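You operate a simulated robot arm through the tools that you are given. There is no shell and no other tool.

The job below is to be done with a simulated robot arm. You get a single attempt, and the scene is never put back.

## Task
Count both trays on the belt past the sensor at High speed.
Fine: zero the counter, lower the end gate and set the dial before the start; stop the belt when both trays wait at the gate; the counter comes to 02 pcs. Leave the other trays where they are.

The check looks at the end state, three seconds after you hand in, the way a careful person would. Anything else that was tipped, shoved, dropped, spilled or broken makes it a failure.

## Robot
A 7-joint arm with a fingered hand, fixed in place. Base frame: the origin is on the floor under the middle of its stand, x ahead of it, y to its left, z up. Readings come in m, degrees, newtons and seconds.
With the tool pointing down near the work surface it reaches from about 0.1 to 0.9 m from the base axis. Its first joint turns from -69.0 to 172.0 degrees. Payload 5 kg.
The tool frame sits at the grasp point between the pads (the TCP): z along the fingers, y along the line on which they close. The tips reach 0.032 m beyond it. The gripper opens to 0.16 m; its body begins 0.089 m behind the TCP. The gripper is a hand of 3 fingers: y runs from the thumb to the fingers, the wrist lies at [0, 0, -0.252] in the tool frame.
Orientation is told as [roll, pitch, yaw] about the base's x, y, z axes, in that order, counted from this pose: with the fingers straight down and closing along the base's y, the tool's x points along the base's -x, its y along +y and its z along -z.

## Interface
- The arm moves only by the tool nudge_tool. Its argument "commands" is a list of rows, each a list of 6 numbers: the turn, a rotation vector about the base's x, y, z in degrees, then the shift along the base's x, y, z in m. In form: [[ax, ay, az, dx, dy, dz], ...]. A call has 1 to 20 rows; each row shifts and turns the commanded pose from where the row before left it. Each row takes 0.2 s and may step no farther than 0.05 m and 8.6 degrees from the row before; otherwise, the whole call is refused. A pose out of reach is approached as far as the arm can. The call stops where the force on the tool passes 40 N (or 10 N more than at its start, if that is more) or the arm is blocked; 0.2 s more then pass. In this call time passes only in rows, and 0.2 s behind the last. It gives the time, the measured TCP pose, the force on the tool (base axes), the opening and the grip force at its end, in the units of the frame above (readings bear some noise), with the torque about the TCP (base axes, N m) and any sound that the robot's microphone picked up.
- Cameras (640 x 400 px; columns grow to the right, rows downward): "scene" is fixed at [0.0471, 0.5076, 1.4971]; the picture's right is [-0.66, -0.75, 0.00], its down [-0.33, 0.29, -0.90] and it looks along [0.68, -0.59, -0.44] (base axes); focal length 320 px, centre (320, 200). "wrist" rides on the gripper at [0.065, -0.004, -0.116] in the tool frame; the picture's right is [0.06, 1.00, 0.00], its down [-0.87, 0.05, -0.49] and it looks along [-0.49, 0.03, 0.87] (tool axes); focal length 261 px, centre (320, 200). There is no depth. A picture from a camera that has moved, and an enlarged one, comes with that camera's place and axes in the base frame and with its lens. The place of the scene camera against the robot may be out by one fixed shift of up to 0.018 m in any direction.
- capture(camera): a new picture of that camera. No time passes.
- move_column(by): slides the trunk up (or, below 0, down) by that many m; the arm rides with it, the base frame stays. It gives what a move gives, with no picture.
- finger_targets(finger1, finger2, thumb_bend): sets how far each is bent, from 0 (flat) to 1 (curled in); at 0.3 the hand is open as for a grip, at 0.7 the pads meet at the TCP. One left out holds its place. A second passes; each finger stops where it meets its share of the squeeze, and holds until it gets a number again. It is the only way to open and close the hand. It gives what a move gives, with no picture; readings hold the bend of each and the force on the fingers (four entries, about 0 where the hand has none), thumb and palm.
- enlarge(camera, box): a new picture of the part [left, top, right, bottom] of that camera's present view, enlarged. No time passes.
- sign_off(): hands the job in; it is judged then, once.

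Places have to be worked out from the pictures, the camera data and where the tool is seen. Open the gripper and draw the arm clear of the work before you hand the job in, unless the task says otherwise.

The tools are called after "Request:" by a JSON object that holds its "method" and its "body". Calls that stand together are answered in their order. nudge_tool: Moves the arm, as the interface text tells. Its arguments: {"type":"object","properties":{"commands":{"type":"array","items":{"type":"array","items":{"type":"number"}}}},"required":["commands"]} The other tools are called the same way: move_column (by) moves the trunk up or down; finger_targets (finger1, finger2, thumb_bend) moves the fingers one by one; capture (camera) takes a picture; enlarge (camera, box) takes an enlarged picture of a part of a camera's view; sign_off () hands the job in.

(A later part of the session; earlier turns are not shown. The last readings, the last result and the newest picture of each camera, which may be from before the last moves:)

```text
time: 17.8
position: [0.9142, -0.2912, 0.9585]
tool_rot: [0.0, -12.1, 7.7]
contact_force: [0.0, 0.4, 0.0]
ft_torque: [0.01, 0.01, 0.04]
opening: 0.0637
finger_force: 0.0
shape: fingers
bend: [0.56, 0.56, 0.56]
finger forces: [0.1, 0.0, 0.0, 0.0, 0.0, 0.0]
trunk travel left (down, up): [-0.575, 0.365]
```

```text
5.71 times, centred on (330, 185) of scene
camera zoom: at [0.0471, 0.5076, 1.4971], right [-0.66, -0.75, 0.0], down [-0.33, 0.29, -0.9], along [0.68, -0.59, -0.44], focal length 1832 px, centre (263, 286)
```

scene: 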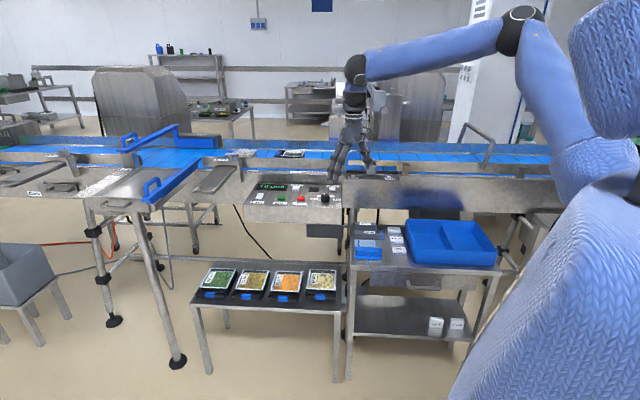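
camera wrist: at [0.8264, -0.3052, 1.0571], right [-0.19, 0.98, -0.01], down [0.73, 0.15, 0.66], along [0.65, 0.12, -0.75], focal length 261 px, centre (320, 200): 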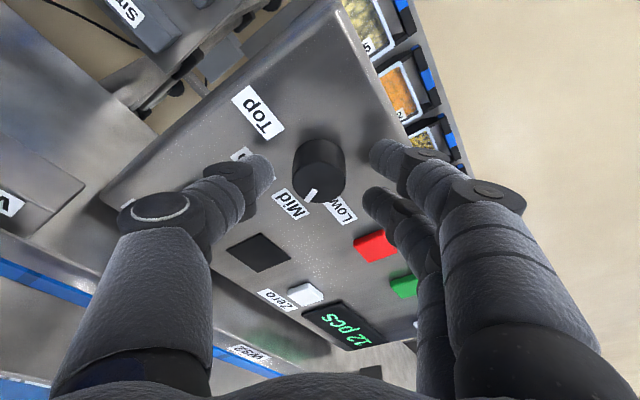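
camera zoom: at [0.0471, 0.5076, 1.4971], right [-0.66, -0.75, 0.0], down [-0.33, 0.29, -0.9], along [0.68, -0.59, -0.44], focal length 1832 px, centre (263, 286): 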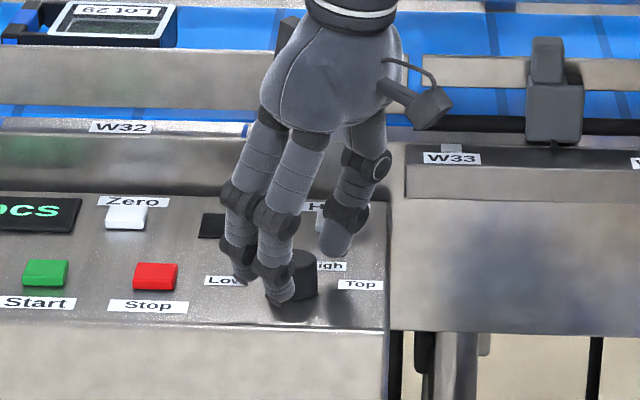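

No contact yet at TCP z=0.9585. I go down another few millimetres, then close gently on the dial.

Request:
{"method": "nudge_tool", "body": {"commands": [[0, 0, 0, 0, 0, -0.004], [0, 0, 0, 0, 0, -0.004]]}}

Request:
{"method": "enlarge", "body": {"camera": "wrist", "box": [230, 90, 430, 240]}}

Request:
{"method": "enlarge", "body": {"camera": "scene", "box": [300, 170, 360, 212]}}

```text
time: 18.4
position: [0.9131, -0.29, 0.9505]
tool_rot: [0.2, -12.0, 7.6]
contact_force: [-1.3, 0.1, 0.1]
ft_torque: [-0.02, -0.03, 0.0]
opening: 0.0636
finger_force: 0.1
shape: fingers
bend: [0.56, 0.56, 0.56]
finger forces: [0.0, 0.0, 0.0, 0.1, 0.0, 0.0]
trunk travel left (down, up): [-0.575, 0.365]
```

```text
2.67 times, centred on (330, 165) of wrist
camera zoom: at [0.8259, -0.3052, 1.0484], right [-0.19, 0.98, -0.01], down [0.73, 0.15, 0.66], along [0.65, 0.12, -0.75], focal length 695 px, centre (293, 293)
```

zoom: 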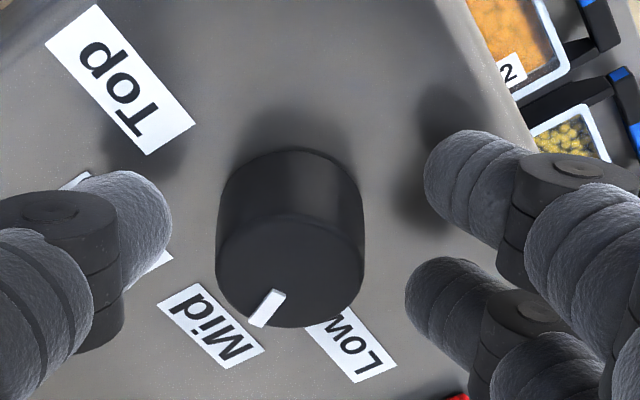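

```text
9.52 times, centred on (330, 191) of scene
camera zoom: at [0.0471, 0.5076, 1.4971], right [-0.66, -0.75, 0.0], down [-0.33, 0.29, -0.9], along [0.68, -0.59, -0.44], focal length 3053 px, centre (225, 286)
```

zoom: 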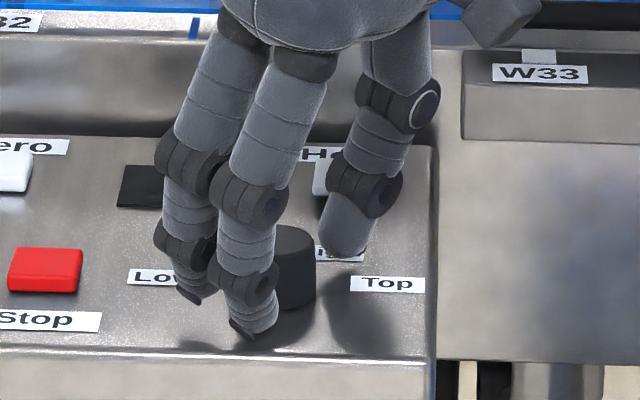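

The fingers straddle the dial with even gaps and the near fingertip sits just over the panel. I close all three onto the dial.

Request:
{"method": "finger_targets", "body": {"finger1": 0.72, "finger2": 0.72, "thumb_bend": 0.72}}

Request:
{"method": "enlarge", "body": {"camera": "wrist", "box": [230, 90, 430, 240]}}

Request:
{"method": "enlarge", "body": {"camera": "scene", "box": [300, 170, 360, 212]}}

```text
time: 19.4
position: [0.9123, -0.2894, 0.9496]
tool_rot: [0.1, -11.9, 7.6]
contact_force: [-2.1, -3.4, -6.0]
ft_torque: [-0.1, 0.16, -0.05]
opening: 0.0241
finger_force: 15.4
shape: fingers
bend: [0.71, 0.66, 0.66]
finger forces: [5.2, 10.1, 0.0, 0.0, 15.0, 0.0]
trunk travel left (down, up): [-0.575, 0.365]
```

```text
2.67 times, centred on (330, 165) of wrist
camera zoom: at [0.8259, -0.3058, 1.0478], right [-0.19, 0.98, -0.01], down [0.74, 0.15, 0.66], along [0.65, 0.12, -0.75], focal length 695 px, centre (293, 293)
```

zoom: 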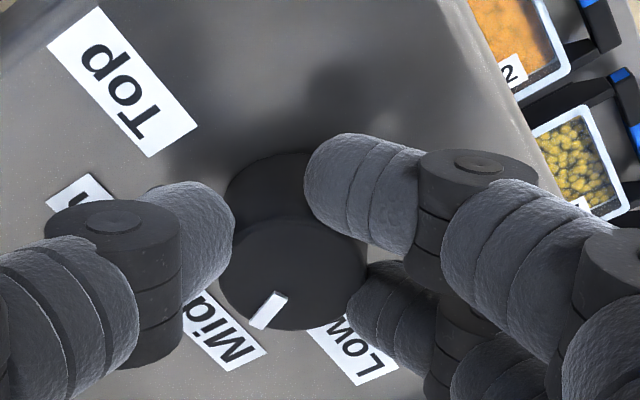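

```text
9.52 times, centred on (330, 191) of scene
camera zoom: at [0.0471, 0.5076, 1.4971], right [-0.66, -0.75, 0.0], down [-0.33, 0.29, -0.9], along [0.68, -0.59, -0.44], focal length 3053 px, centre (225, 286)
```

zoom: 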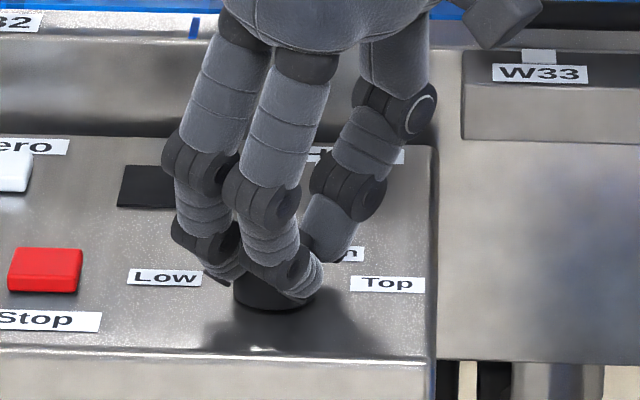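

The dial is held (thumb 15 N against both fingers). I twist clockwise: two rows of -8.3° first, orbiting about the dial's axis, then check.

Request:
{"method": "nudge_tool", "body": {"commands": [[0, 0, -8.3, 0.0001, 0.00095, 0], [0, 0, -8.3, 0.0003, 0.0009, 0]]}}

Request:
{"method": "enlarge", "body": {"camera": "wrist", "box": [230, 90, 430, 240]}}

```text
time: 20.0
position: [0.9125, -0.2879, 0.9493]
tool_rot: [0.0, -11.9, -9.0]
contact_force: [-5.5, 2.5, -10.1]
ft_torque: [0.13, 0.25, 0.03]
opening: 0.0241
finger_force: 15.5
shape: fingers
bend: [0.71, 0.66, 0.67]
finger forces: [8.6, 10.6, 0.0, 0.0, 12.3, 0.0]
trunk travel left (down, up): [-0.575, 0.365]
```

```text
2.67 times, centred on (330, 165) of wrist
camera zoom: at [0.8251, -0.2773, 1.0482], right [0.1, 1.0, -0.01], down [0.75, -0.06, 0.66], along [0.66, -0.07, -0.75], focal length 695 px, centre (293, 293)
```

zoom: 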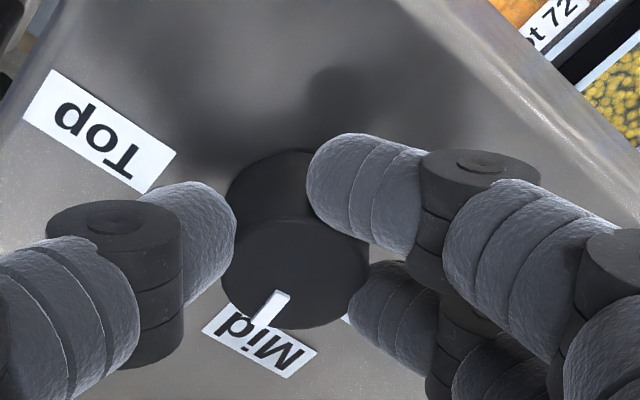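

The dial turns with the hand. I continue clockwise with four more rows (total about 50°).

Request:
{"method": "nudge_tool", "body": {"commands": [[0, 0, -8.3, 0.0004, 0.00088, 0], [0, 0, -8.3, 0.0005, 0.00082, 0], [0, 0, -8.3, 0.0006, 0.00074, 0], [0, 0, -8.3, 0.0007, 0.00064, 0]]}}

Request:
{"method": "enlarge", "body": {"camera": "wrist", "box": [230, 90, 430, 240]}}

Request:
{"method": "enlarge", "body": {"camera": "scene", "box": [300, 160, 380, 212]}}

```text
time: 21.0
position: [0.906, -0.2887, 0.9535]
tool_rot: [0.3, -12.0, -42.1]
contact_force: [7.1, 27.9, -10.9]
ft_torque: [0.66, 0.12, 0.52]
opening: 0.0232
finger_force: 18.7
shape: fingers
bend: [0.67, 0.6, 0.71]
finger forces: [19.0, 16.9, 0.1, 0.0, 2.1, 0.1]
out of reach, approached as far as the arm can: row 3, 4
trunk travel left (down, up): [-0.575, 0.365]
```

```text
2.67 times, centred on (330, 165) of wrist
camera zoom: at [0.8379, -0.2342, 1.0519], right [0.62, 0.78, -0.01], down [0.59, -0.46, 0.66], along [0.51, -0.42, -0.75], focal length 695 px, centre (293, 293)
```

zoom: 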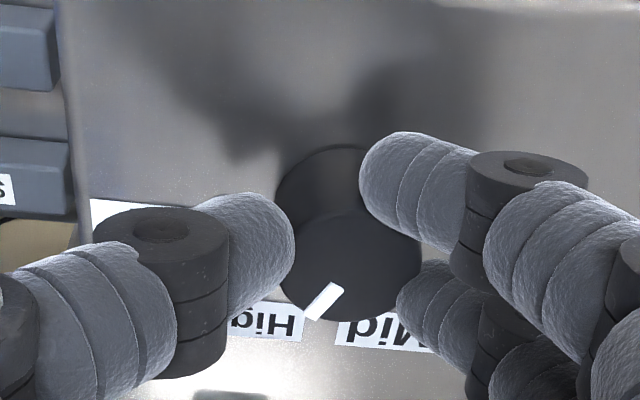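

```text
7.69 times, centred on (340, 186) of scene
camera zoom: at [0.0471, 0.5076, 1.4971], right [-0.66, -0.75, 0.0], down [-0.33, 0.29, -0.9], along [0.68, -0.59, -0.44], focal length 2466 px, centre (166, 308)
```

zoom: 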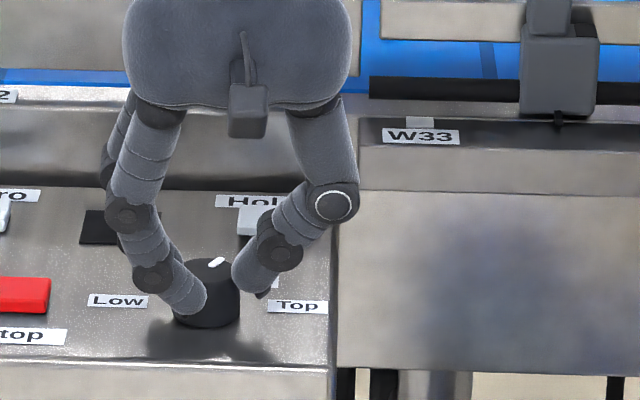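

The twist is nearly complete and the pointer seems to be around High, but a side load of 28 N built up as the arm neared its reach limit. I relieve that load slightly before opening.

Request:
{"method": "nudge_tool", "body": {"commands": [[0, 0, 0, 0.001, 0.003, 0]]}}

Request:
{"method": "enlarge", "body": {"camera": "scene", "box": [300, 160, 380, 212]}}

```text
time: 21.4
position: [0.905, -0.292, 0.9543]
tool_rot: [0.2, -12.0, -42.2]
contact_force: [13.8, 27.3, -6.8]
ft_torque: [0.69, -0.05, 0.52]
opening: 0.0229
finger_force: 16.8
shape: fingers
bend: [0.67, 0.6, 0.71]
finger forces: [14.4, 18.0, 0.0, 0.0, 1.0, 0.0]
trunk travel left (down, up): [-0.575, 0.365]
```

```text
7.69 times, centred on (340, 186) of scene
camera zoom: at [0.0471, 0.5076, 1.4971], right [-0.66, -0.75, 0.0], down [-0.33, 0.29, -0.9], along [0.68, -0.59, -0.44], focal length 2466 px, centre (166, 308)
```

zoom: 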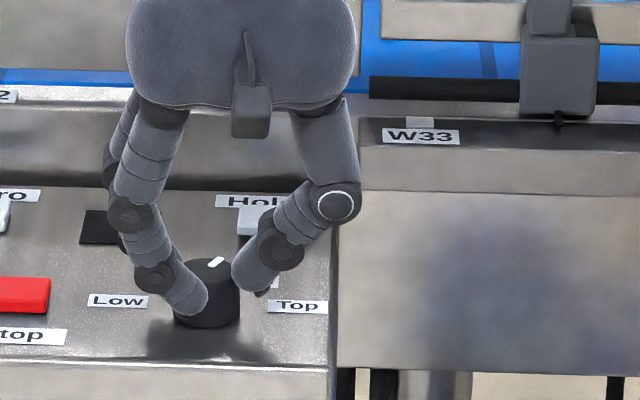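

The pointer already looks turned toward High; the load comes from both fingers pressing. I open the hand to release the dial and inspect it.

Request:
{"method": "finger_targets", "body": {"finger1": 0.54, "finger2": 0.54, "thumb_bend": 0.54}}

Request:
{"method": "enlarge", "body": {"camera": "wrist", "box": [230, 90, 430, 240]}}

Request:
{"method": "enlarge", "body": {"camera": "scene", "box": [300, 160, 380, 212]}}

```text
time: 22.4
position: [0.9029, -0.2931, 0.9533]
tool_rot: [0.2, -12.0, -42.2]
contact_force: [0.6, 0.1, 0.4]
ft_torque: [-0.02, -0.01, -0.02]
opening: 0.0708
finger_force: 0.2
shape: fingers
bend: [0.54, 0.53, 0.54]
finger forces: [0.0, 0.5, 0.0, 0.0, 0.0, 0.1]
trunk travel left (down, up): [-0.575, 0.365]
```

```text
2.67 times, centred on (330, 165) of wrist
camera zoom: at [0.8347, -0.237, 1.052], right [0.62, 0.78, -0.01], down [0.59, -0.46, 0.66], along [0.51, -0.42, -0.75], focal length 695 px, centre (293, 293)
```

zoom: 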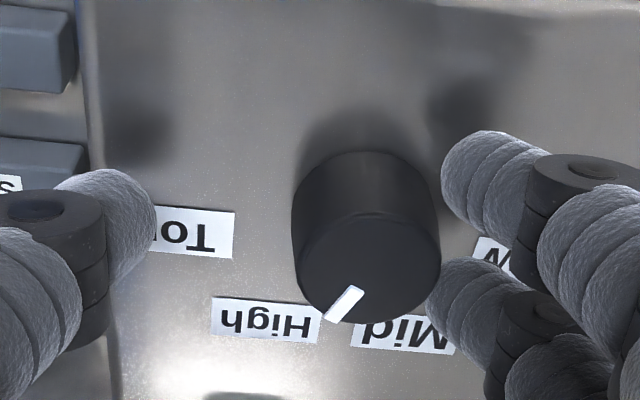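

```text
7.69 times, centred on (340, 186) of scene
camera zoom: at [0.0471, 0.5076, 1.4971], right [-0.66, -0.75, 0.0], down [-0.33, 0.29, -0.9], along [0.68, -0.59, -0.44], focal length 2466 px, centre (166, 308)
```

zoom: 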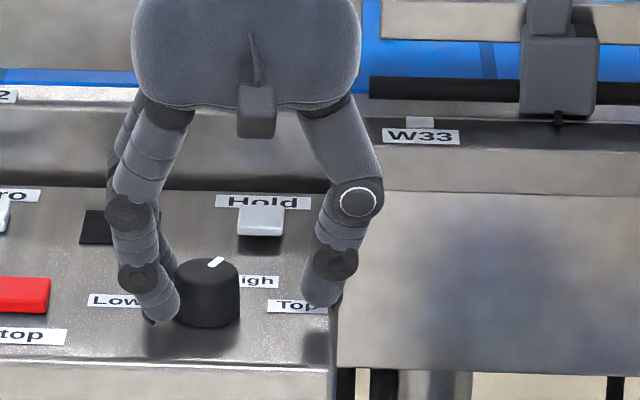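

The pointer now sits at about +25° from the panel's up direction, mirrored from its -25° start at Mid, i.e. at High. I lift straight up for a clean view to confirm.

Request:
{"method": "nudge_tool", "body": {"commands": [[0, 0, 0, -0.001, 0.001, 0.015], [0, 0, 0, 0, 0, 0.02], [0, 0, 0, 0, 0, 0.03], [0, 0, 0, -0.01, 0.0, 0.03]]}}

Request:
{"method": "enlarge", "body": {"camera": "wrist", "box": [240, 60, 420, 200]}}

Request:
{"method": "enlarge", "body": {"camera": "scene", "box": [300, 170, 360, 212]}}

Request:
{"method": "capture", "body": {"camera": "wrist"}}

```text
time: 23.4
position: [0.8913, -0.29, 1.049]
tool_rot: [0.3, -12.1, -42.3]
contact_force: [0.0, 0.5, 0.9]
ft_torque: [-0.01, -0.05, -0.01]
opening: 0.0709
finger_force: 0.1
shape: fingers
bend: [0.54, 0.54, 0.54]
finger forces: [0.0, 0.0, 0.0, 0.0, 0.1, 0.0]
trunk travel left (down, up): [-0.575, 0.365]
```

```text
2.86 times, centred on (330, 130) of wrist
camera zoom: at [0.823, -0.2355, 1.1477], right [0.62, 0.78, -0.01], down [0.59, -0.46, 0.66], along [0.51, -0.42, -0.75], focal length 745 px, centre (291, 400)
```

zoom: 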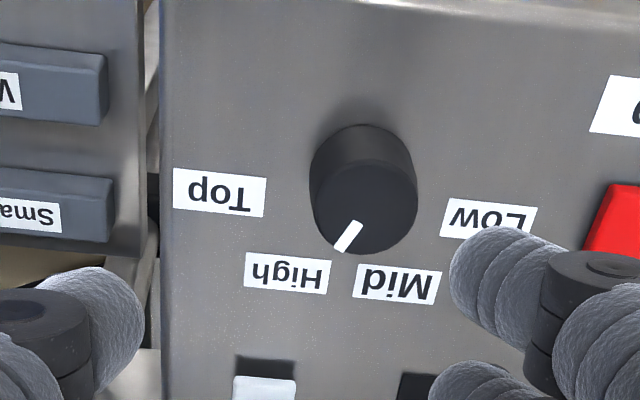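

```text
9.52 times, centred on (330, 191) of scene
camera zoom: at [0.0471, 0.5076, 1.4971], right [-0.66, -0.75, 0.0], down [-0.33, 0.29, -0.9], along [0.68, -0.59, -0.44], focal length 3053 px, centre (225, 286)
```

zoom: 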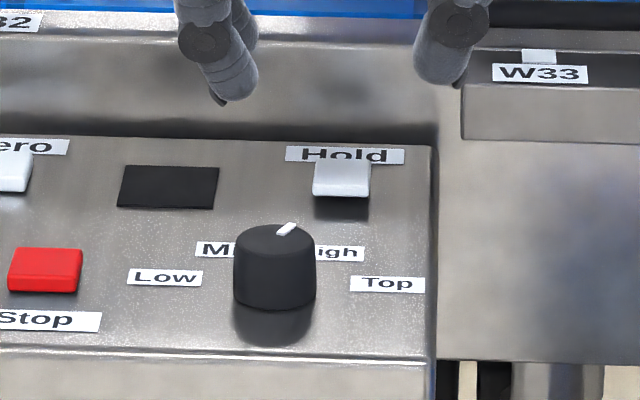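

```text
taken
camera wrist: at [0.823, -0.2355, 1.1477], right [0.62, 0.78, -0.01], down [0.59, -0.46, 0.66], along [0.51, -0.42, -0.75], focal length 261 px, centre (320, 200)
```

wrist: 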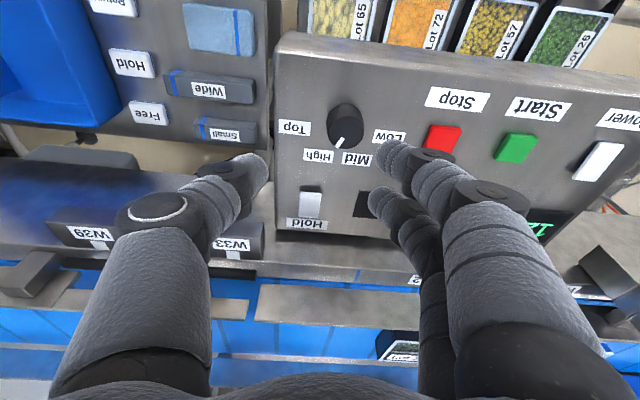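

The clean views confirm the dial pointer at High. Next I retract and raise the hand, then lower the trunk further so the arm gains horizontal reach at panel and gate height.

Request:
{"method": "nudge_tool", "body": {"commands": [[0, 0, 0, -0.035, 0, 0.03], [0, 0, 0, -0.035, 0, 0.03], [0, 0, 0, -0.035, 0, 0.03], [0, 0, 0, -0.035, 0, 0.03], [0, 0, 0, -0.035, 0, 0.03], [0, 0, 0, -0.035, 0, 0.03], [0, 0, 0, -0.035, 0, 0.02]]}}

Request:
{"method": "move_column", "body": {"by": -0.25}}

Request:
{"method": "capture", "body": {"camera": "scene"}}

Request:
{"method": "capture", "body": {"camera": "wrist"}}

```text
time: 25.0
position: [0.6493, -0.2893, 1.2498]
tool_rot: [0.2, -12.0, -42.2]
contact_force: [-0.8, 0.4, -0.5]
ft_torque: [0.01, -0.03, 0.02]
opening: 0.0711
finger_force: 0.1
shape: fingers
bend: [0.54, 0.54, 0.54]
finger forces: [0.0, 0.0, 0.0, 0.0, 0.0, 0.0]
trunk travel left (down, up): [-0.575, 0.365]
```

```text
time: 27.6
position: [0.65, -0.2893, 0.9982]
tool_rot: [-0.1, -12.0, -42.2]
contact_force: [0.3, -0.2, -0.2]
ft_torque: [-0.01, 0.0, 0.01]
opening: 0.0709
finger_force: 0.1
shape: fingers
bend: [0.54, 0.54, 0.54]
finger forces: [0.1, 0.0, 0.0, 0.0, 0.0, 0.0]
trunk travel left (down, up): [-0.325, 0.615]
```

```text
taken
```

scene: 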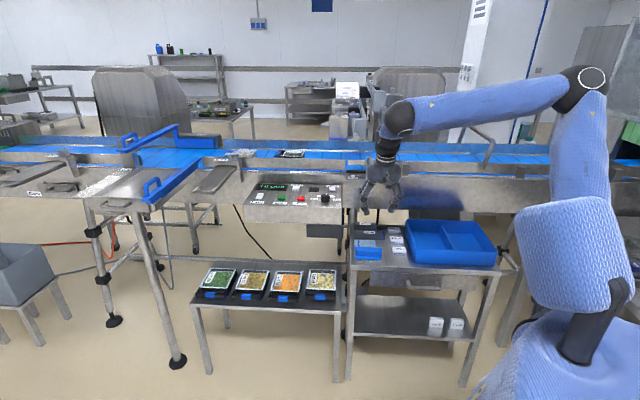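

```text
taken
camera wrist: at [0.5826, -0.2329, 1.0968], right [0.62, 0.78, -0.01], down [0.59, -0.46, 0.66], along [0.51, -0.42, -0.75], focal length 261 px, centre (320, 200)
```

wrist: 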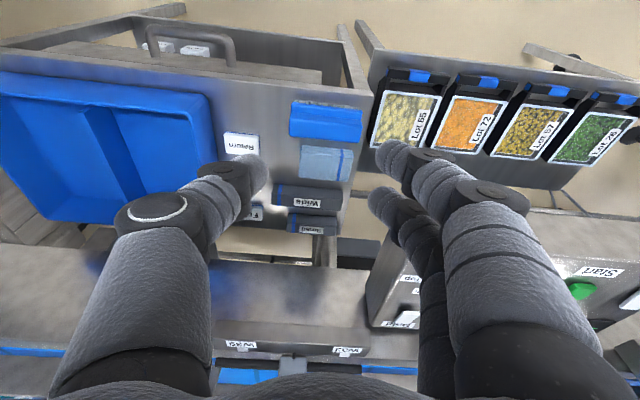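

The whole arm is visible now, with the shoulder about level with the work. I move the hand over toward the hoop, tilting forward so that the wrist camera sees the gate near its own level.

Request:
{"method": "nudge_tool", "body": {"commands": [[-3.19, -3.52, 0, -0.028, -0.038, 0.012], [-3.19, -3.52, 0, -0.028, -0.038, 0.012], [-3.19, -3.52, 0, -0.028, -0.038, 0.012], [-3.19, -3.52, 0, -0.028, -0.038, 0.012], [-3.19, -3.52, 0, -0.028, -0.038, 0.012], [-3.19, -3.52, 0, -0.028, -0.038, 0.012], [-3.19, -3.52, 0, -0.028, -0.038, 0.012], [-3.19, -3.52, 0, -0.028, -0.038, 0.012]]}}

Request:
{"method": "capture", "body": {"camera": "wrist"}}

Request:
{"method": "capture", "body": {"camera": "scene"}}

```text
time: 29.4
position: [0.4286, -0.5936, 1.0946]
tool_rot: [0.2, -50.0, -42.2]
contact_force: [0.7, 0.8, 0.5]
ft_torque: [0.02, -0.03, -0.04]
opening: 0.071
finger_force: 0.1
shape: fingers
bend: [0.54, 0.54, 0.54]
finger forces: [0.0, 0.0, 0.0, 0.0, 0.1, 0.1]
trunk travel left (down, up): [-0.325, 0.615]
```

```text
taken
camera wrist: at [0.3281, -0.5074, 1.1178], right [0.64, 0.77, -0.05], down [0.17, -0.08, 0.98], along [0.75, -0.64, -0.18], focal length 261 px, centre (320, 200)
```

wrist: 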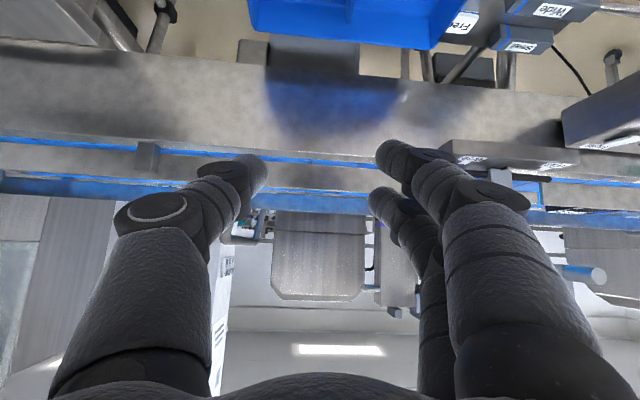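

```text
taken
```

scene: 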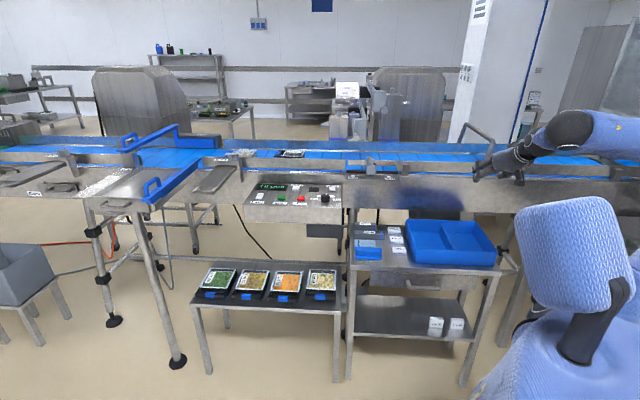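

The thumb hides the hoop; I yaw about -20° to bring it between the fingers.

Request:
{"method": "nudge_tool", "body": {"commands": [[0, 0, -7, 0, 0.01, 0], [0, 0, -7, 0, 0.01, 0], [0, 0, -7, 0, 0.01, 0]]}}

Request:
{"method": "capture", "body": {"camera": "wrist"}}

Request:
{"method": "enlarge", "body": {"camera": "wrist", "box": [230, 100, 420, 220]}}

```text
time: 30.2
position: [0.4268, -0.5634, 1.0936]
tool_rot: [0.2, -49.8, -63.3]
contact_force: [-0.3, -0.2, 0.3]
ft_torque: [0.02, -0.03, 0.01]
opening: 0.0711
finger_force: 0.0
shape: fingers
bend: [0.54, 0.54, 0.54]
finger forces: [0.1, 0.0, 0.0, 0.0, 0.0, 0.0]
trunk travel left (down, up): [-0.325, 0.615]
```

```text
taken
camera wrist: at [0.3646, -0.4477, 1.1167], right [0.87, 0.49, -0.05], down [0.13, -0.14, 0.98], along [0.47, -0.86, -0.19], focal length 261 px, centre (320, 200)
```

wrist: 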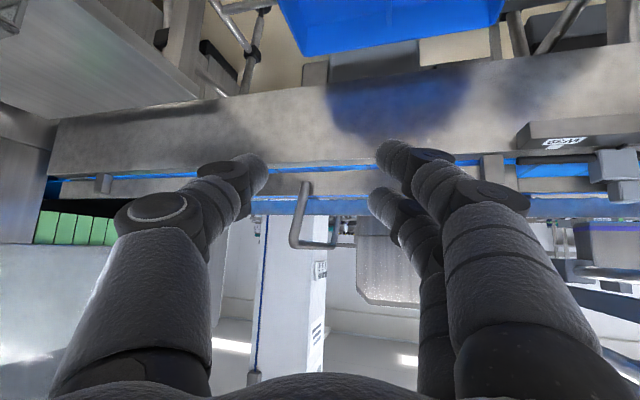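

```text
3.33 times, centred on (325, 160) of wrist
camera zoom: at [0.3646, -0.4477, 1.1167], right [0.87, 0.49, -0.05], down [0.13, -0.14, 0.98], along [0.47, -0.86, -0.19], focal length 869 px, centre (303, 333)
```

zoom: 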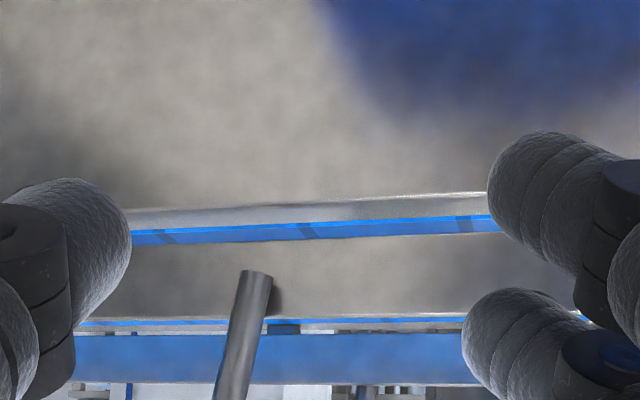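

From here the leg's lower end sits in front of the near guard's outer face (pivot ≈(0.575,-0.895,0.99)), guard top ≈1.01 and the hoop leans ~18° downstream. I open the hand and bring it closer at a flatter tilt so the leg will come between thumb and fingers.

Request:
{"method": "finger_targets", "body": {"finger1": 0.3, "finger2": 0.3, "thumb_bend": 0.3}}

Request:
{"method": "nudge_tool", "body": {"commands": [[-6.6, -3.32, 0, 0.015, -0.042, 0.0], [-6.6, -3.32, 0, 0.015, -0.042, 0.0], [-6.6, -3.32, 0, 0.015, -0.042, 0.0], [0, 0, 0, 0.01, -0.03, 0.0]]}}

Request:
{"method": "capture", "body": {"camera": "wrist"}}

Request:
{"method": "capture", "body": {"camera": "scene"}}

```text
time: 31.2
position: [0.4262, -0.5639, 1.0938]
tool_rot: [0.2, -49.8, -63.2]
contact_force: [-0.2, 0.2, -0.1]
ft_torque: [0.01, 0.03, 0.01]
opening: 0.1677
finger_force: 0.0
shape: fingers
bend: [0.3, 0.3, 0.3]
finger forces: [0.0, 0.1, 0.0, 0.1, 0.1, 0.0]
trunk travel left (down, up): [-0.325, 0.615]
```

```text
time: 32.2
position: [0.4798, -0.7217, 1.0918]
tool_rot: [0.0, -72.1, -63.1]
contact_force: [0.5, -0.9, 0.3]
ft_torque: [-0.02, -0.04, -0.05]
opening: 0.1675
finger_force: 0.0
shape: fingers
bend: [0.3, 0.3, 0.3]
finger forces: [0.0, 0.1, 0.1, 0.1, 0.0, 0.0]
trunk travel left (down, up): [-0.325, 0.615]
```

```text
taken
camera wrist: at [0.4177, -0.6076, 1.0649], right [0.88, 0.47, -0.06], down [-0.04, 0.2, 0.98], along [0.47, -0.86, 0.2], focal length 261 px, centre (320, 200)
```

wrist: 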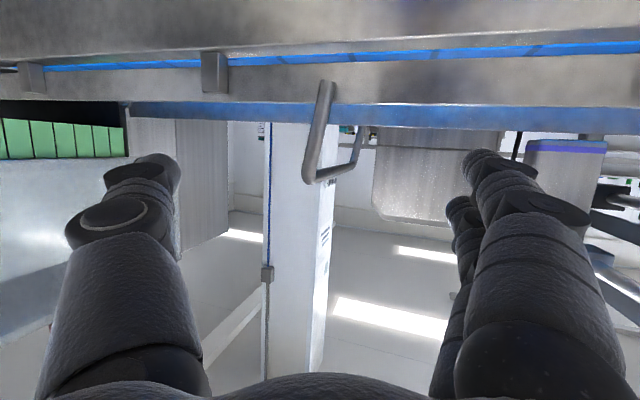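

```text
taken
```

scene: 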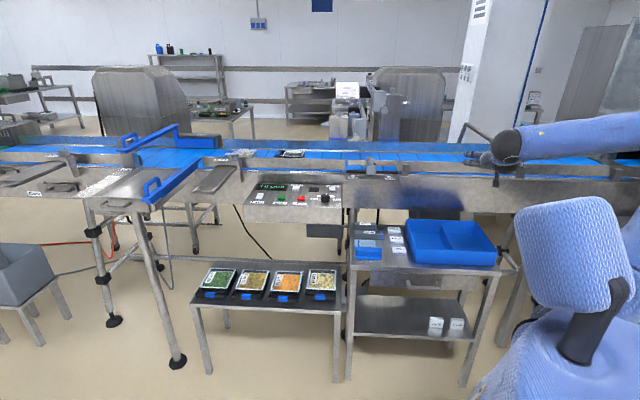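

A clear view of the hoop between thumb and fingers. I enlarge it to see how it is mounted.

Request:
{"method": "enlarge", "body": {"camera": "wrist", "box": [240, 20, 440, 200]}}

Request:
{"method": "enlarge", "body": {"camera": "wrist", "box": [290, 60, 390, 130]}}

Request:
{"method": "enlarge", "body": {"camera": "scene", "box": [420, 100, 540, 200]}}

```text
2.22 times, centred on (340, 110) of wrist
camera zoom: at [0.4177, -0.6076, 1.0649], right [0.88, 0.47, -0.06], down [-0.04, 0.2, 0.98], along [0.47, -0.86, 0.2], focal length 579 px, centre (276, 400)
```

zoom: 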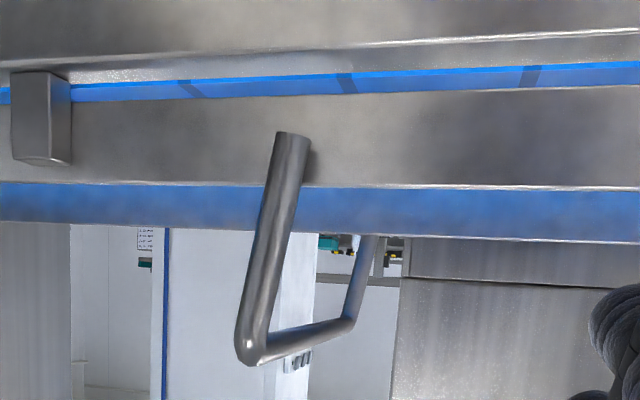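

```text
5.71 times, centred on (340, 95) of wrist
camera zoom: at [0.4177, -0.6076, 1.0649], right [0.88, 0.47, -0.06], down [-0.04, 0.2, 0.98], along [0.47, -0.86, 0.2], focal length 1489 px, centre (206, 800)
```

zoom: 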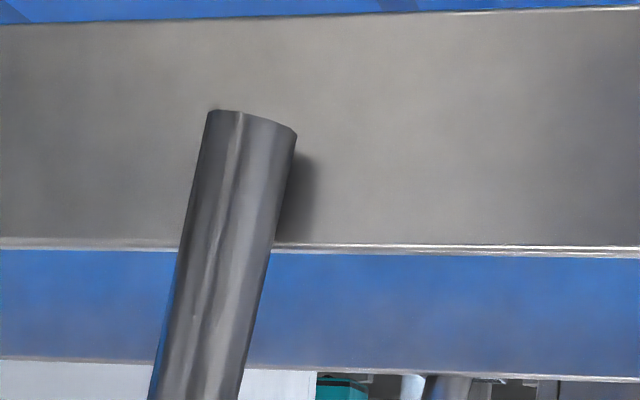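

```text
4.00 times, centred on (480, 150) of scene
camera zoom: at [0.0471, 0.5076, 1.4971], right [-0.66, -0.75, 0.0], down [-0.33, 0.29, -0.9], along [0.68, -0.59, -0.44], focal length 1282 px, centre (-320, 400)
```

zoom: 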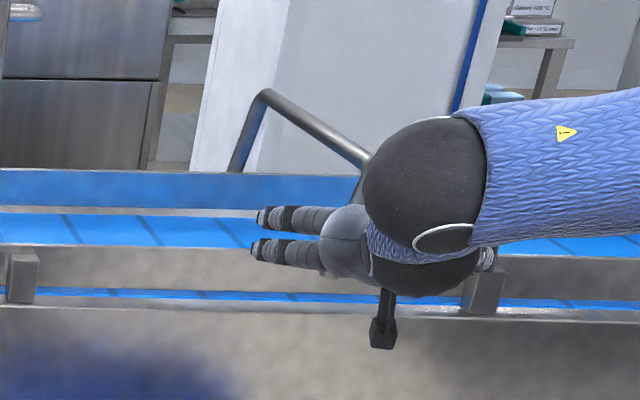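

The hoop is a rigid U of ~15 mm tube pivoting outside the guards; it sits centred between thumb and fingers. I advance along the tool direction so the near leg comes inside the open hand.

Request:
{"method": "nudge_tool", "body": {"commands": [[0, 0, 0, 0.0208, -0.0355, -0.001], [0, 0, 0, 0.0208, -0.0355, -0.001], [0, 0, 0, 0.0208, -0.0355, -0.001], [0, 0, 0, 0.0208, -0.0355, -0.001]]}}

Request:
{"method": "capture", "body": {"camera": "wrist"}}

Request:
{"method": "enlarge", "body": {"camera": "scene", "box": [420, 100, 540, 200]}}

```text
time: 33.2
position: [0.5665, -0.8622, 1.0904]
tool_rot: [-0.4, -72.1, -62.9]
contact_force: [0.7, -0.6, 0.3]
ft_torque: [-0.03, 0.02, -0.02]
opening: 0.1678
finger_force: 0.0
shape: fingers
bend: [0.3, 0.3, 0.3]
finger forces: [0.0, 0.0, 0.1, 0.1, 0.0, 0.0]
trunk travel left (down, up): [-0.325, 0.615]
```

```text
taken
camera wrist: at [0.5038, -0.7484, 1.0621], right [0.88, 0.47, -0.06], down [-0.04, 0.2, 0.98], along [0.47, -0.86, 0.2], focal length 261 px, centre (320, 200)
```

wrist: 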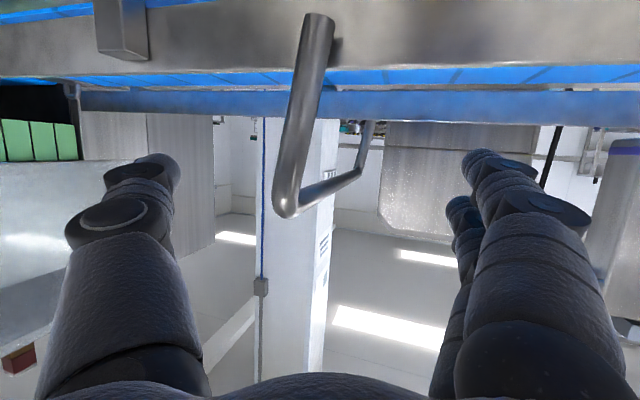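

```text
4.00 times, centred on (480, 150) of scene
camera zoom: at [0.0471, 0.5076, 1.4971], right [-0.66, -0.75, 0.0], down [-0.33, 0.29, -0.9], along [0.68, -0.59, -0.44], focal length 1282 px, centre (-320, 400)
```

zoom: 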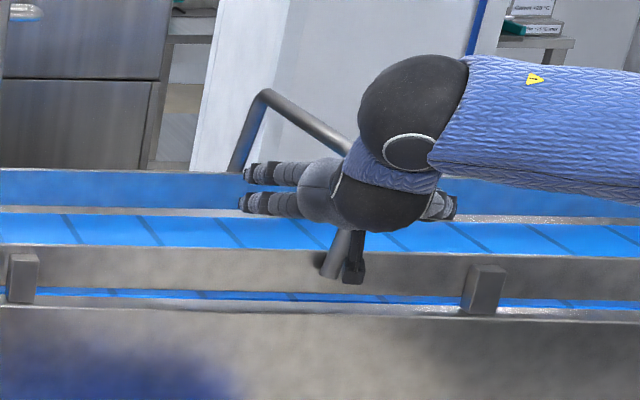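

Triangulated from the two views, the near leg is at n≈1.04 m from the base line, u≈0.31–0.325. I advance the last ~85 mm so the thumb tip passes behind the leg.

Request:
{"method": "nudge_tool", "body": {"commands": [[0, 0, 0, 0.0165, -0.0232, 0], [0, 0, 0, 0.0165, -0.0232, 0], [0, 0, 0, 0.0165, -0.0232, 0]]}}

Request:
{"method": "capture", "body": {"camera": "wrist"}}

Request:
{"method": "enlarge", "body": {"camera": "scene", "box": [420, 100, 540, 200]}}

```text
time: 34.0
position: [0.6157, -0.9331, 1.09]
tool_rot: [-0.3, -72.1, -63.0]
contact_force: [-1.0, 0.5, 0.2]
ft_torque: [0.01, 0.01, 0.0]
opening: 0.1674
finger_force: 0.1
shape: fingers
bend: [0.3, 0.3, 0.3]
finger forces: [0.1, 0.0, 0.0, 0.0, 0.0, 0.1]
trunk travel left (down, up): [-0.325, 0.615]
```

```text
taken
camera wrist: at [0.5539, -0.8176, 1.0622], right [0.88, 0.47, -0.06], down [-0.04, 0.2, 0.98], along [0.47, -0.86, 0.2], focal length 261 px, centre (320, 200)
```

wrist: 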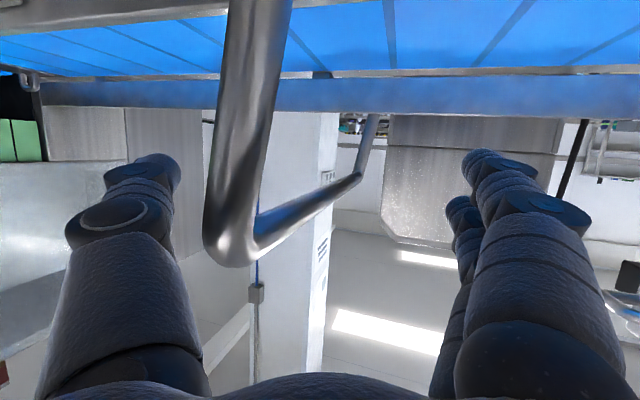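

```text
4.00 times, centred on (480, 150) of scene
camera zoom: at [0.0471, 0.5076, 1.4971], right [-0.66, -0.75, 0.0], down [-0.33, 0.29, -0.9], along [0.68, -0.59, -0.44], focal length 1282 px, centre (-320, 400)
```

zoom: 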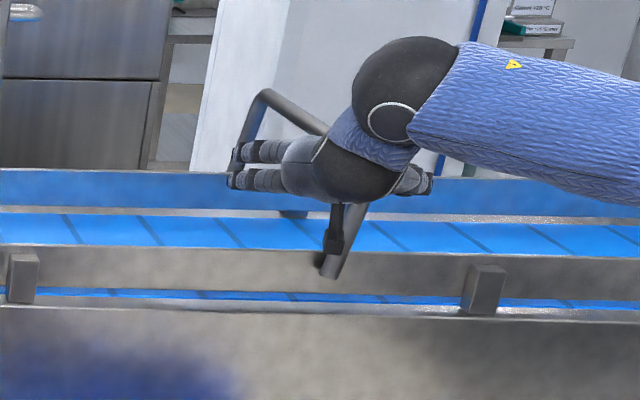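

The near leg and crossbar corner are inside the hand, toward the thumb. I move the hand upstream ([0.655,0.755]) in small steps so the thumb meets the leg from the downstream side, watching the force.

Request:
{"method": "nudge_tool", "body": {"commands": [[0, 0, 0, 0.0131, 0.0151, 0], [0, 0, 0, 0.0098, 0.0113, 0], [0, 0, 0, 0.0066, 0.0076, 0]]}}

Request:
{"method": "capture", "body": {"camera": "wrist"}}

```text
time: 34.8
position: [0.645, -0.8973, 1.0902]
tool_rot: [0.0, -72.1, -63.2]
contact_force: [-1.3, -0.8, 1.4]
ft_torque: [-0.03, 0.1, -0.02]
opening: 0.1692
finger_force: 0.8
shape: fingers
bend: [0.3, 0.3, 0.3]
finger forces: [0.1, 0.1, 0.1, 0.0, 1.6, 0.1]
trunk travel left (down, up): [-0.325, 0.615]
```

```text
taken
camera wrist: at [0.5823, -0.7828, 1.0627], right [0.88, 0.47, -0.06], down [-0.04, 0.2, 0.98], along [0.47, -0.86, 0.2], focal length 261 px, centre (320, 200)
```

wrist: 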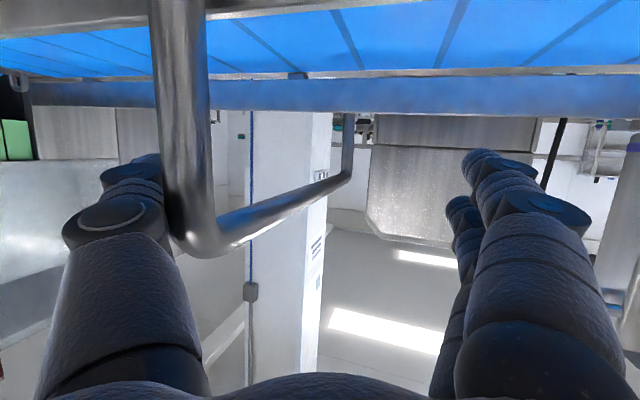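

The hoop swings freely upstream – it is now about vertical with only ~1.6 N on the thumb. I continue the arc upstream and slightly down, past vertical.

Request:
{"method": "nudge_tool", "body": {"commands": [[0, 0, 0, 0.0094, 0.0109, 0.0], [0, 0, 0, 0.0094, 0.0109, -0.001], [0, 0, 0, 0.0094, 0.0109, -0.002], [0, 0, 0, 0.0094, 0.0109, -0.003], [0, 0, 0, 0.0094, 0.0109, -0.005]]}}

Request:
{"method": "capture", "body": {"camera": "wrist"}}

Request:
{"method": "enlarge", "body": {"camera": "scene", "box": [400, 100, 540, 200]}}

```text
time: 36.0
position: [0.6895, -0.8417, 1.0791]
tool_rot: [-0.1, -72.0, -62.8]
contact_force: [0.0, 0.6, -0.3]
ft_torque: [0.01, 0.01, -0.01]
opening: 0.168
finger_force: 0.2
shape: fingers
bend: [0.3, 0.3, 0.3]
finger forces: [0.0, 0.1, 0.0, 0.0, 0.0, 0.0]
trunk travel left (down, up): [-0.325, 0.615]
```

```text
taken
camera wrist: at [0.6278, -0.7271, 1.0512], right [0.88, 0.47, -0.06], down [-0.04, 0.2, 0.98], along [0.47, -0.86, 0.2], focal length 261 px, centre (320, 200)
```

wrist: 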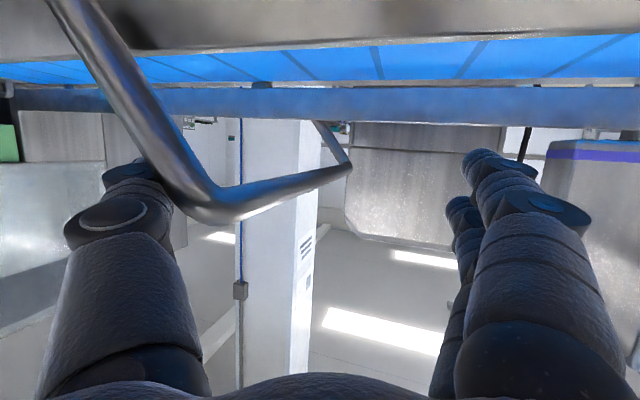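

```text
4.00 times, centred on (470, 150) of scene
camera zoom: at [0.0471, 0.5076, 1.4971], right [-0.66, -0.75, 0.0], down [-0.33, 0.29, -0.9], along [0.68, -0.59, -0.44], focal length 1282 px, centre (-280, 400)
```

zoom: 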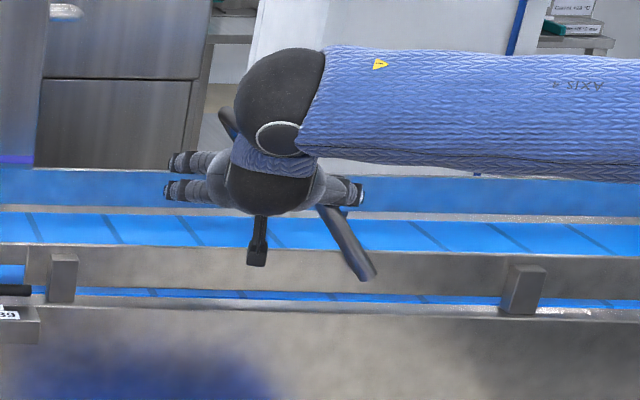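

The hoop is now about 35° past vertical on the upstream side with negligible force. I continue the arc downward; the fingers keep clear of the guard.

Request:
{"method": "nudge_tool", "body": {"commands": [[0, 0, 0, 0.0085, 0.0098, -0.005], [0, 0, 0, 0.0075, 0.0087, -0.008], [0, 0, 0, 0.006, 0.007, -0.01]]}}

Request:
{"method": "capture", "body": {"camera": "wrist"}}

Request:
{"method": "enlarge", "body": {"camera": "scene", "box": [400, 100, 540, 200]}}

```text
time: 36.8
position: [0.7112, -0.8159, 1.0569]
tool_rot: [-0.1, -72.1, -63.1]
contact_force: [-0.1, 0.1, -0.4]
ft_torque: [0.02, -0.01, 0.0]
opening: 0.1681
finger_force: 0.0
shape: fingers
bend: [0.3, 0.3, 0.3]
finger forces: [0.0, 0.0, 0.0, 0.0, 0.1, 0.0]
trunk travel left (down, up): [-0.325, 0.615]
```

```text
taken
camera wrist: at [0.65, -0.7017, 1.0284], right [0.88, 0.47, -0.06], down [-0.04, 0.2, 0.98], along [0.47, -0.86, 0.2], focal length 261 px, centre (320, 200)
```

wrist: 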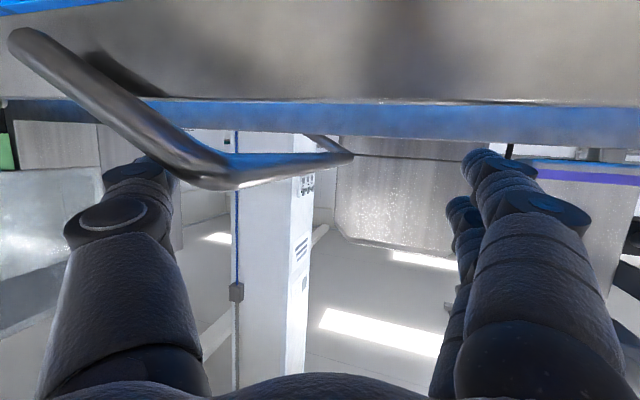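

```text
4.00 times, centred on (470, 150) of scene
camera zoom: at [0.0471, 0.5076, 1.4971], right [-0.66, -0.75, 0.0], down [-0.33, 0.29, -0.9], along [0.68, -0.59, -0.44], focal length 1282 px, centre (-280, 400)
```

zoom: 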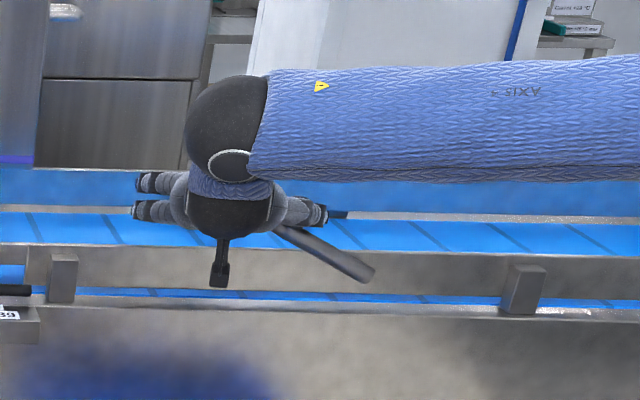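

The hoop follows down, now some 60° past vertical. I continue the last part in small steps to bring it to rest.

Request:
{"method": "nudge_tool", "body": {"commands": [[0, 0, 0, 0.004, 0.0046, -0.01], [0, 0, 0, 0.0028, 0.0031, -0.01]]}}

Request:
{"method": "capture", "body": {"camera": "wrist"}}

Request:
{"method": "enlarge", "body": {"camera": "scene", "box": [400, 100, 540, 200]}}

```text
time: 37.4
position: [0.7211, -0.8086, 1.0359]
tool_rot: [-0.1, -72.1, -63.0]
contact_force: [0.6, 1.3, -0.7]
ft_torque: [0.0, -0.08, 0.0]
opening: 0.168
finger_force: 0.1
shape: fingers
bend: [0.3, 0.3, 0.3]
finger forces: [0.1, 0.1, 0.0, 0.0, 0.0, 0.0]
trunk travel left (down, up): [-0.325, 0.615]
```

```text
taken
camera wrist: at [0.6571, -0.6944, 1.0085], right [0.88, 0.47, -0.06], down [-0.04, 0.2, 0.98], along [0.47, -0.86, 0.2], focal length 261 px, centre (320, 200)
```

wrist: 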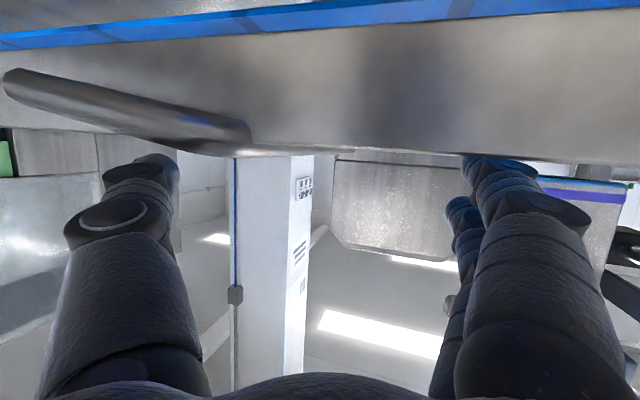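

```text
4.00 times, centred on (470, 150) of scene
camera zoom: at [0.0471, 0.5076, 1.4971], right [-0.66, -0.75, 0.0], down [-0.33, 0.29, -0.9], along [0.68, -0.59, -0.44], focal length 1282 px, centre (-280, 400)
```

zoom: 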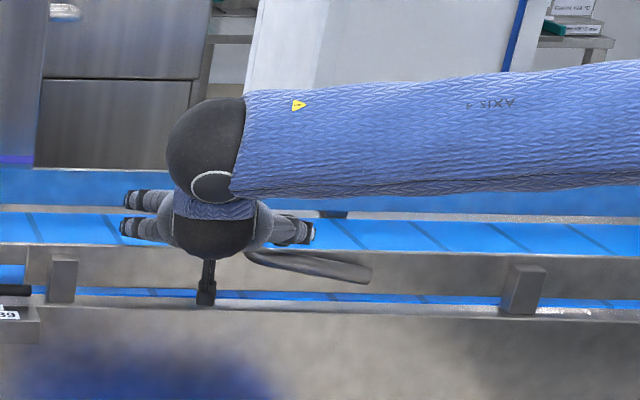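

The leg is close to horizontal, lying by the guard top. I press down gently another few millimetres with the thumb to see whether it has reached its stop.

Request:
{"method": "nudge_tool", "body": {"commands": [[0, 0, 0, 0.0, 0.0, -0.005], [0, 0, 0, 0.0, 0.0, -0.005]]}}

Request:
{"method": "capture", "body": {"camera": "wrist"}}

Request:
{"method": "enlarge", "body": {"camera": "scene", "box": [400, 120, 520, 200]}}

```text
time: 38.0
position: [0.7193, -0.8086, 1.0279]
tool_rot: [0.0, -72.2, -63.2]
contact_force: [0.9, -0.6, 3.5]
ft_torque: [0.15, -0.21, -0.08]
opening: 0.1682
finger_force: 1.9
shape: fingers
bend: [0.3, 0.3, 0.3]
finger forces: [3.2, 0.0, 0.0, 0.0, 0.0, 0.1]
trunk travel left (down, up): [-0.325, 0.615]
```

```text
taken
camera wrist: at [0.6571, -0.694, 0.9999], right [0.88, 0.47, -0.06], down [-0.04, 0.2, 0.98], along [0.47, -0.86, 0.2], focal length 261 px, centre (320, 200)
```

wrist: 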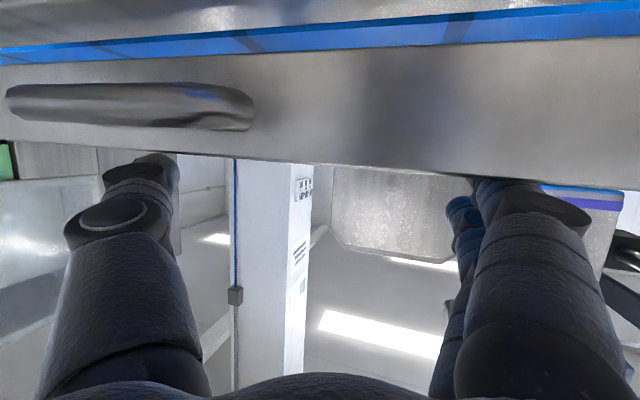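

```text
5.00 times, centred on (460, 160) of scene
camera zoom: at [0.0471, 0.5076, 1.4971], right [-0.66, -0.75, 0.0], down [-0.33, 0.29, -0.9], along [0.68, -0.59, -0.44], focal length 1603 px, centre (-380, 400)
```

zoom: 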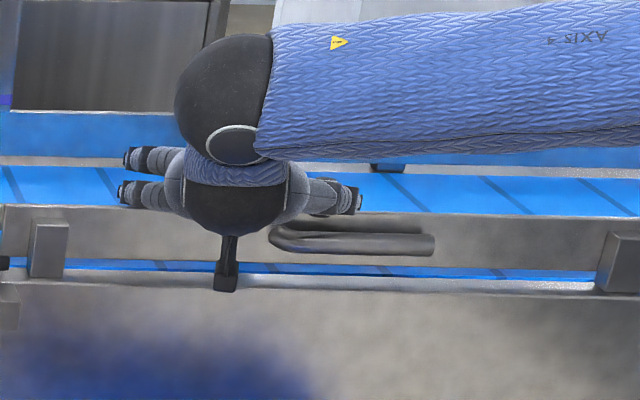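

The leg now lies horizontal along the guard with the crossbar across the belt, and a finger just touches the guard (3 N). I lift the hand up and back away from the gate, then look.

Request:
{"method": "nudge_tool", "body": {"commands": [[0, 0, 0, 0, 0, 0.015], [0, 0, 0, 0, 0, 0.02], [0, 0, 0, -0.01, 0.02, 0.02], [0, 0, 0, -0.02, 0.04, 0.01], [0, 0, 0, -0.02, 0.04, 0.01], [0, 0, 0, -0.02, 0.04, 0.01]]}}

Request:
{"method": "capture", "body": {"camera": "wrist"}}

Request:
{"method": "enlarge", "body": {"camera": "scene", "box": [400, 120, 520, 200]}}

```text
time: 39.4
position: [0.6485, -0.6676, 1.1099]
tool_rot: [-0.1, -72.1, -63.1]
contact_force: [-0.3, -0.3, -0.2]
ft_torque: [0.01, 0.0, -0.03]
opening: 0.1683
finger_force: 0.0
shape: fingers
bend: [0.3, 0.3, 0.3]
finger forces: [0.0, 0.1, 0.0, 0.0, 0.0, 0.0]
trunk travel left (down, up): [-0.325, 0.615]
```

```text
taken
camera wrist: at [0.5866, -0.5536, 1.0823], right [0.88, 0.47, -0.06], down [-0.04, 0.2, 0.98], along [0.47, -0.86, 0.2], focal length 261 px, centre (320, 200)
```

wrist: 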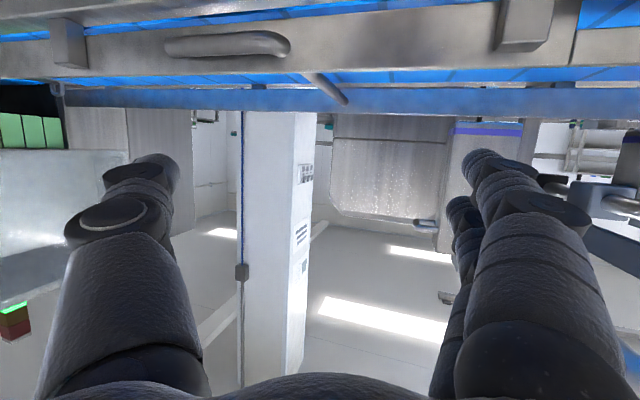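

```text
5.00 times, centred on (460, 160) of scene
camera zoom: at [0.0471, 0.5076, 1.4971], right [-0.66, -0.75, 0.0], down [-0.33, 0.29, -0.9], along [0.68, -0.59, -0.44], focal length 1603 px, centre (-380, 400)
```

zoom: 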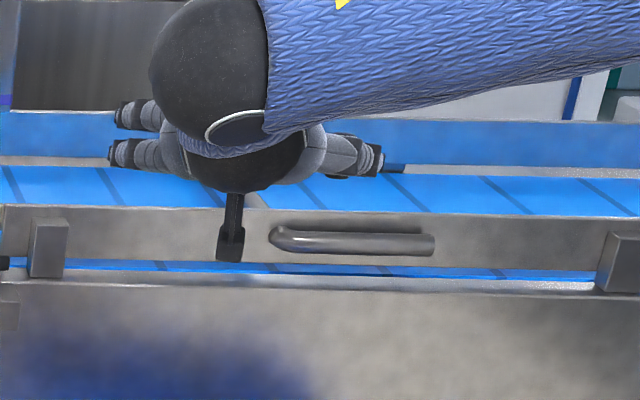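

The gate stays lowered. I enlarge to confirm the crossbar lies across the belt.

Request:
{"method": "enlarge", "body": {"camera": "wrist", "box": [140, 10, 400, 120]}}

```text
2.46 times, centred on (270, 65) of wrist
camera zoom: at [0.5866, -0.5536, 1.0823], right [0.88, 0.47, -0.06], down [-0.04, 0.2, 0.98], along [0.47, -0.86, 0.2], focal length 642 px, centre (443, 532)
```

zoom: 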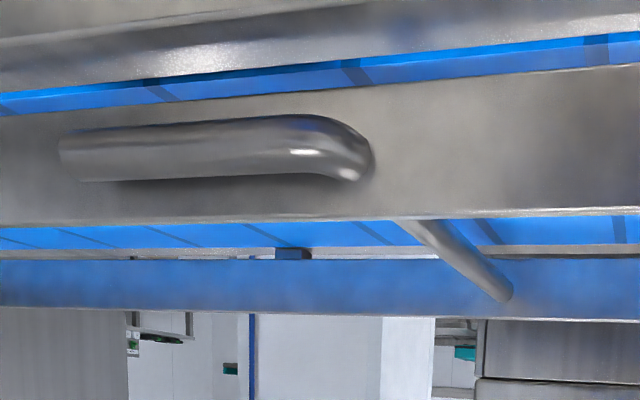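

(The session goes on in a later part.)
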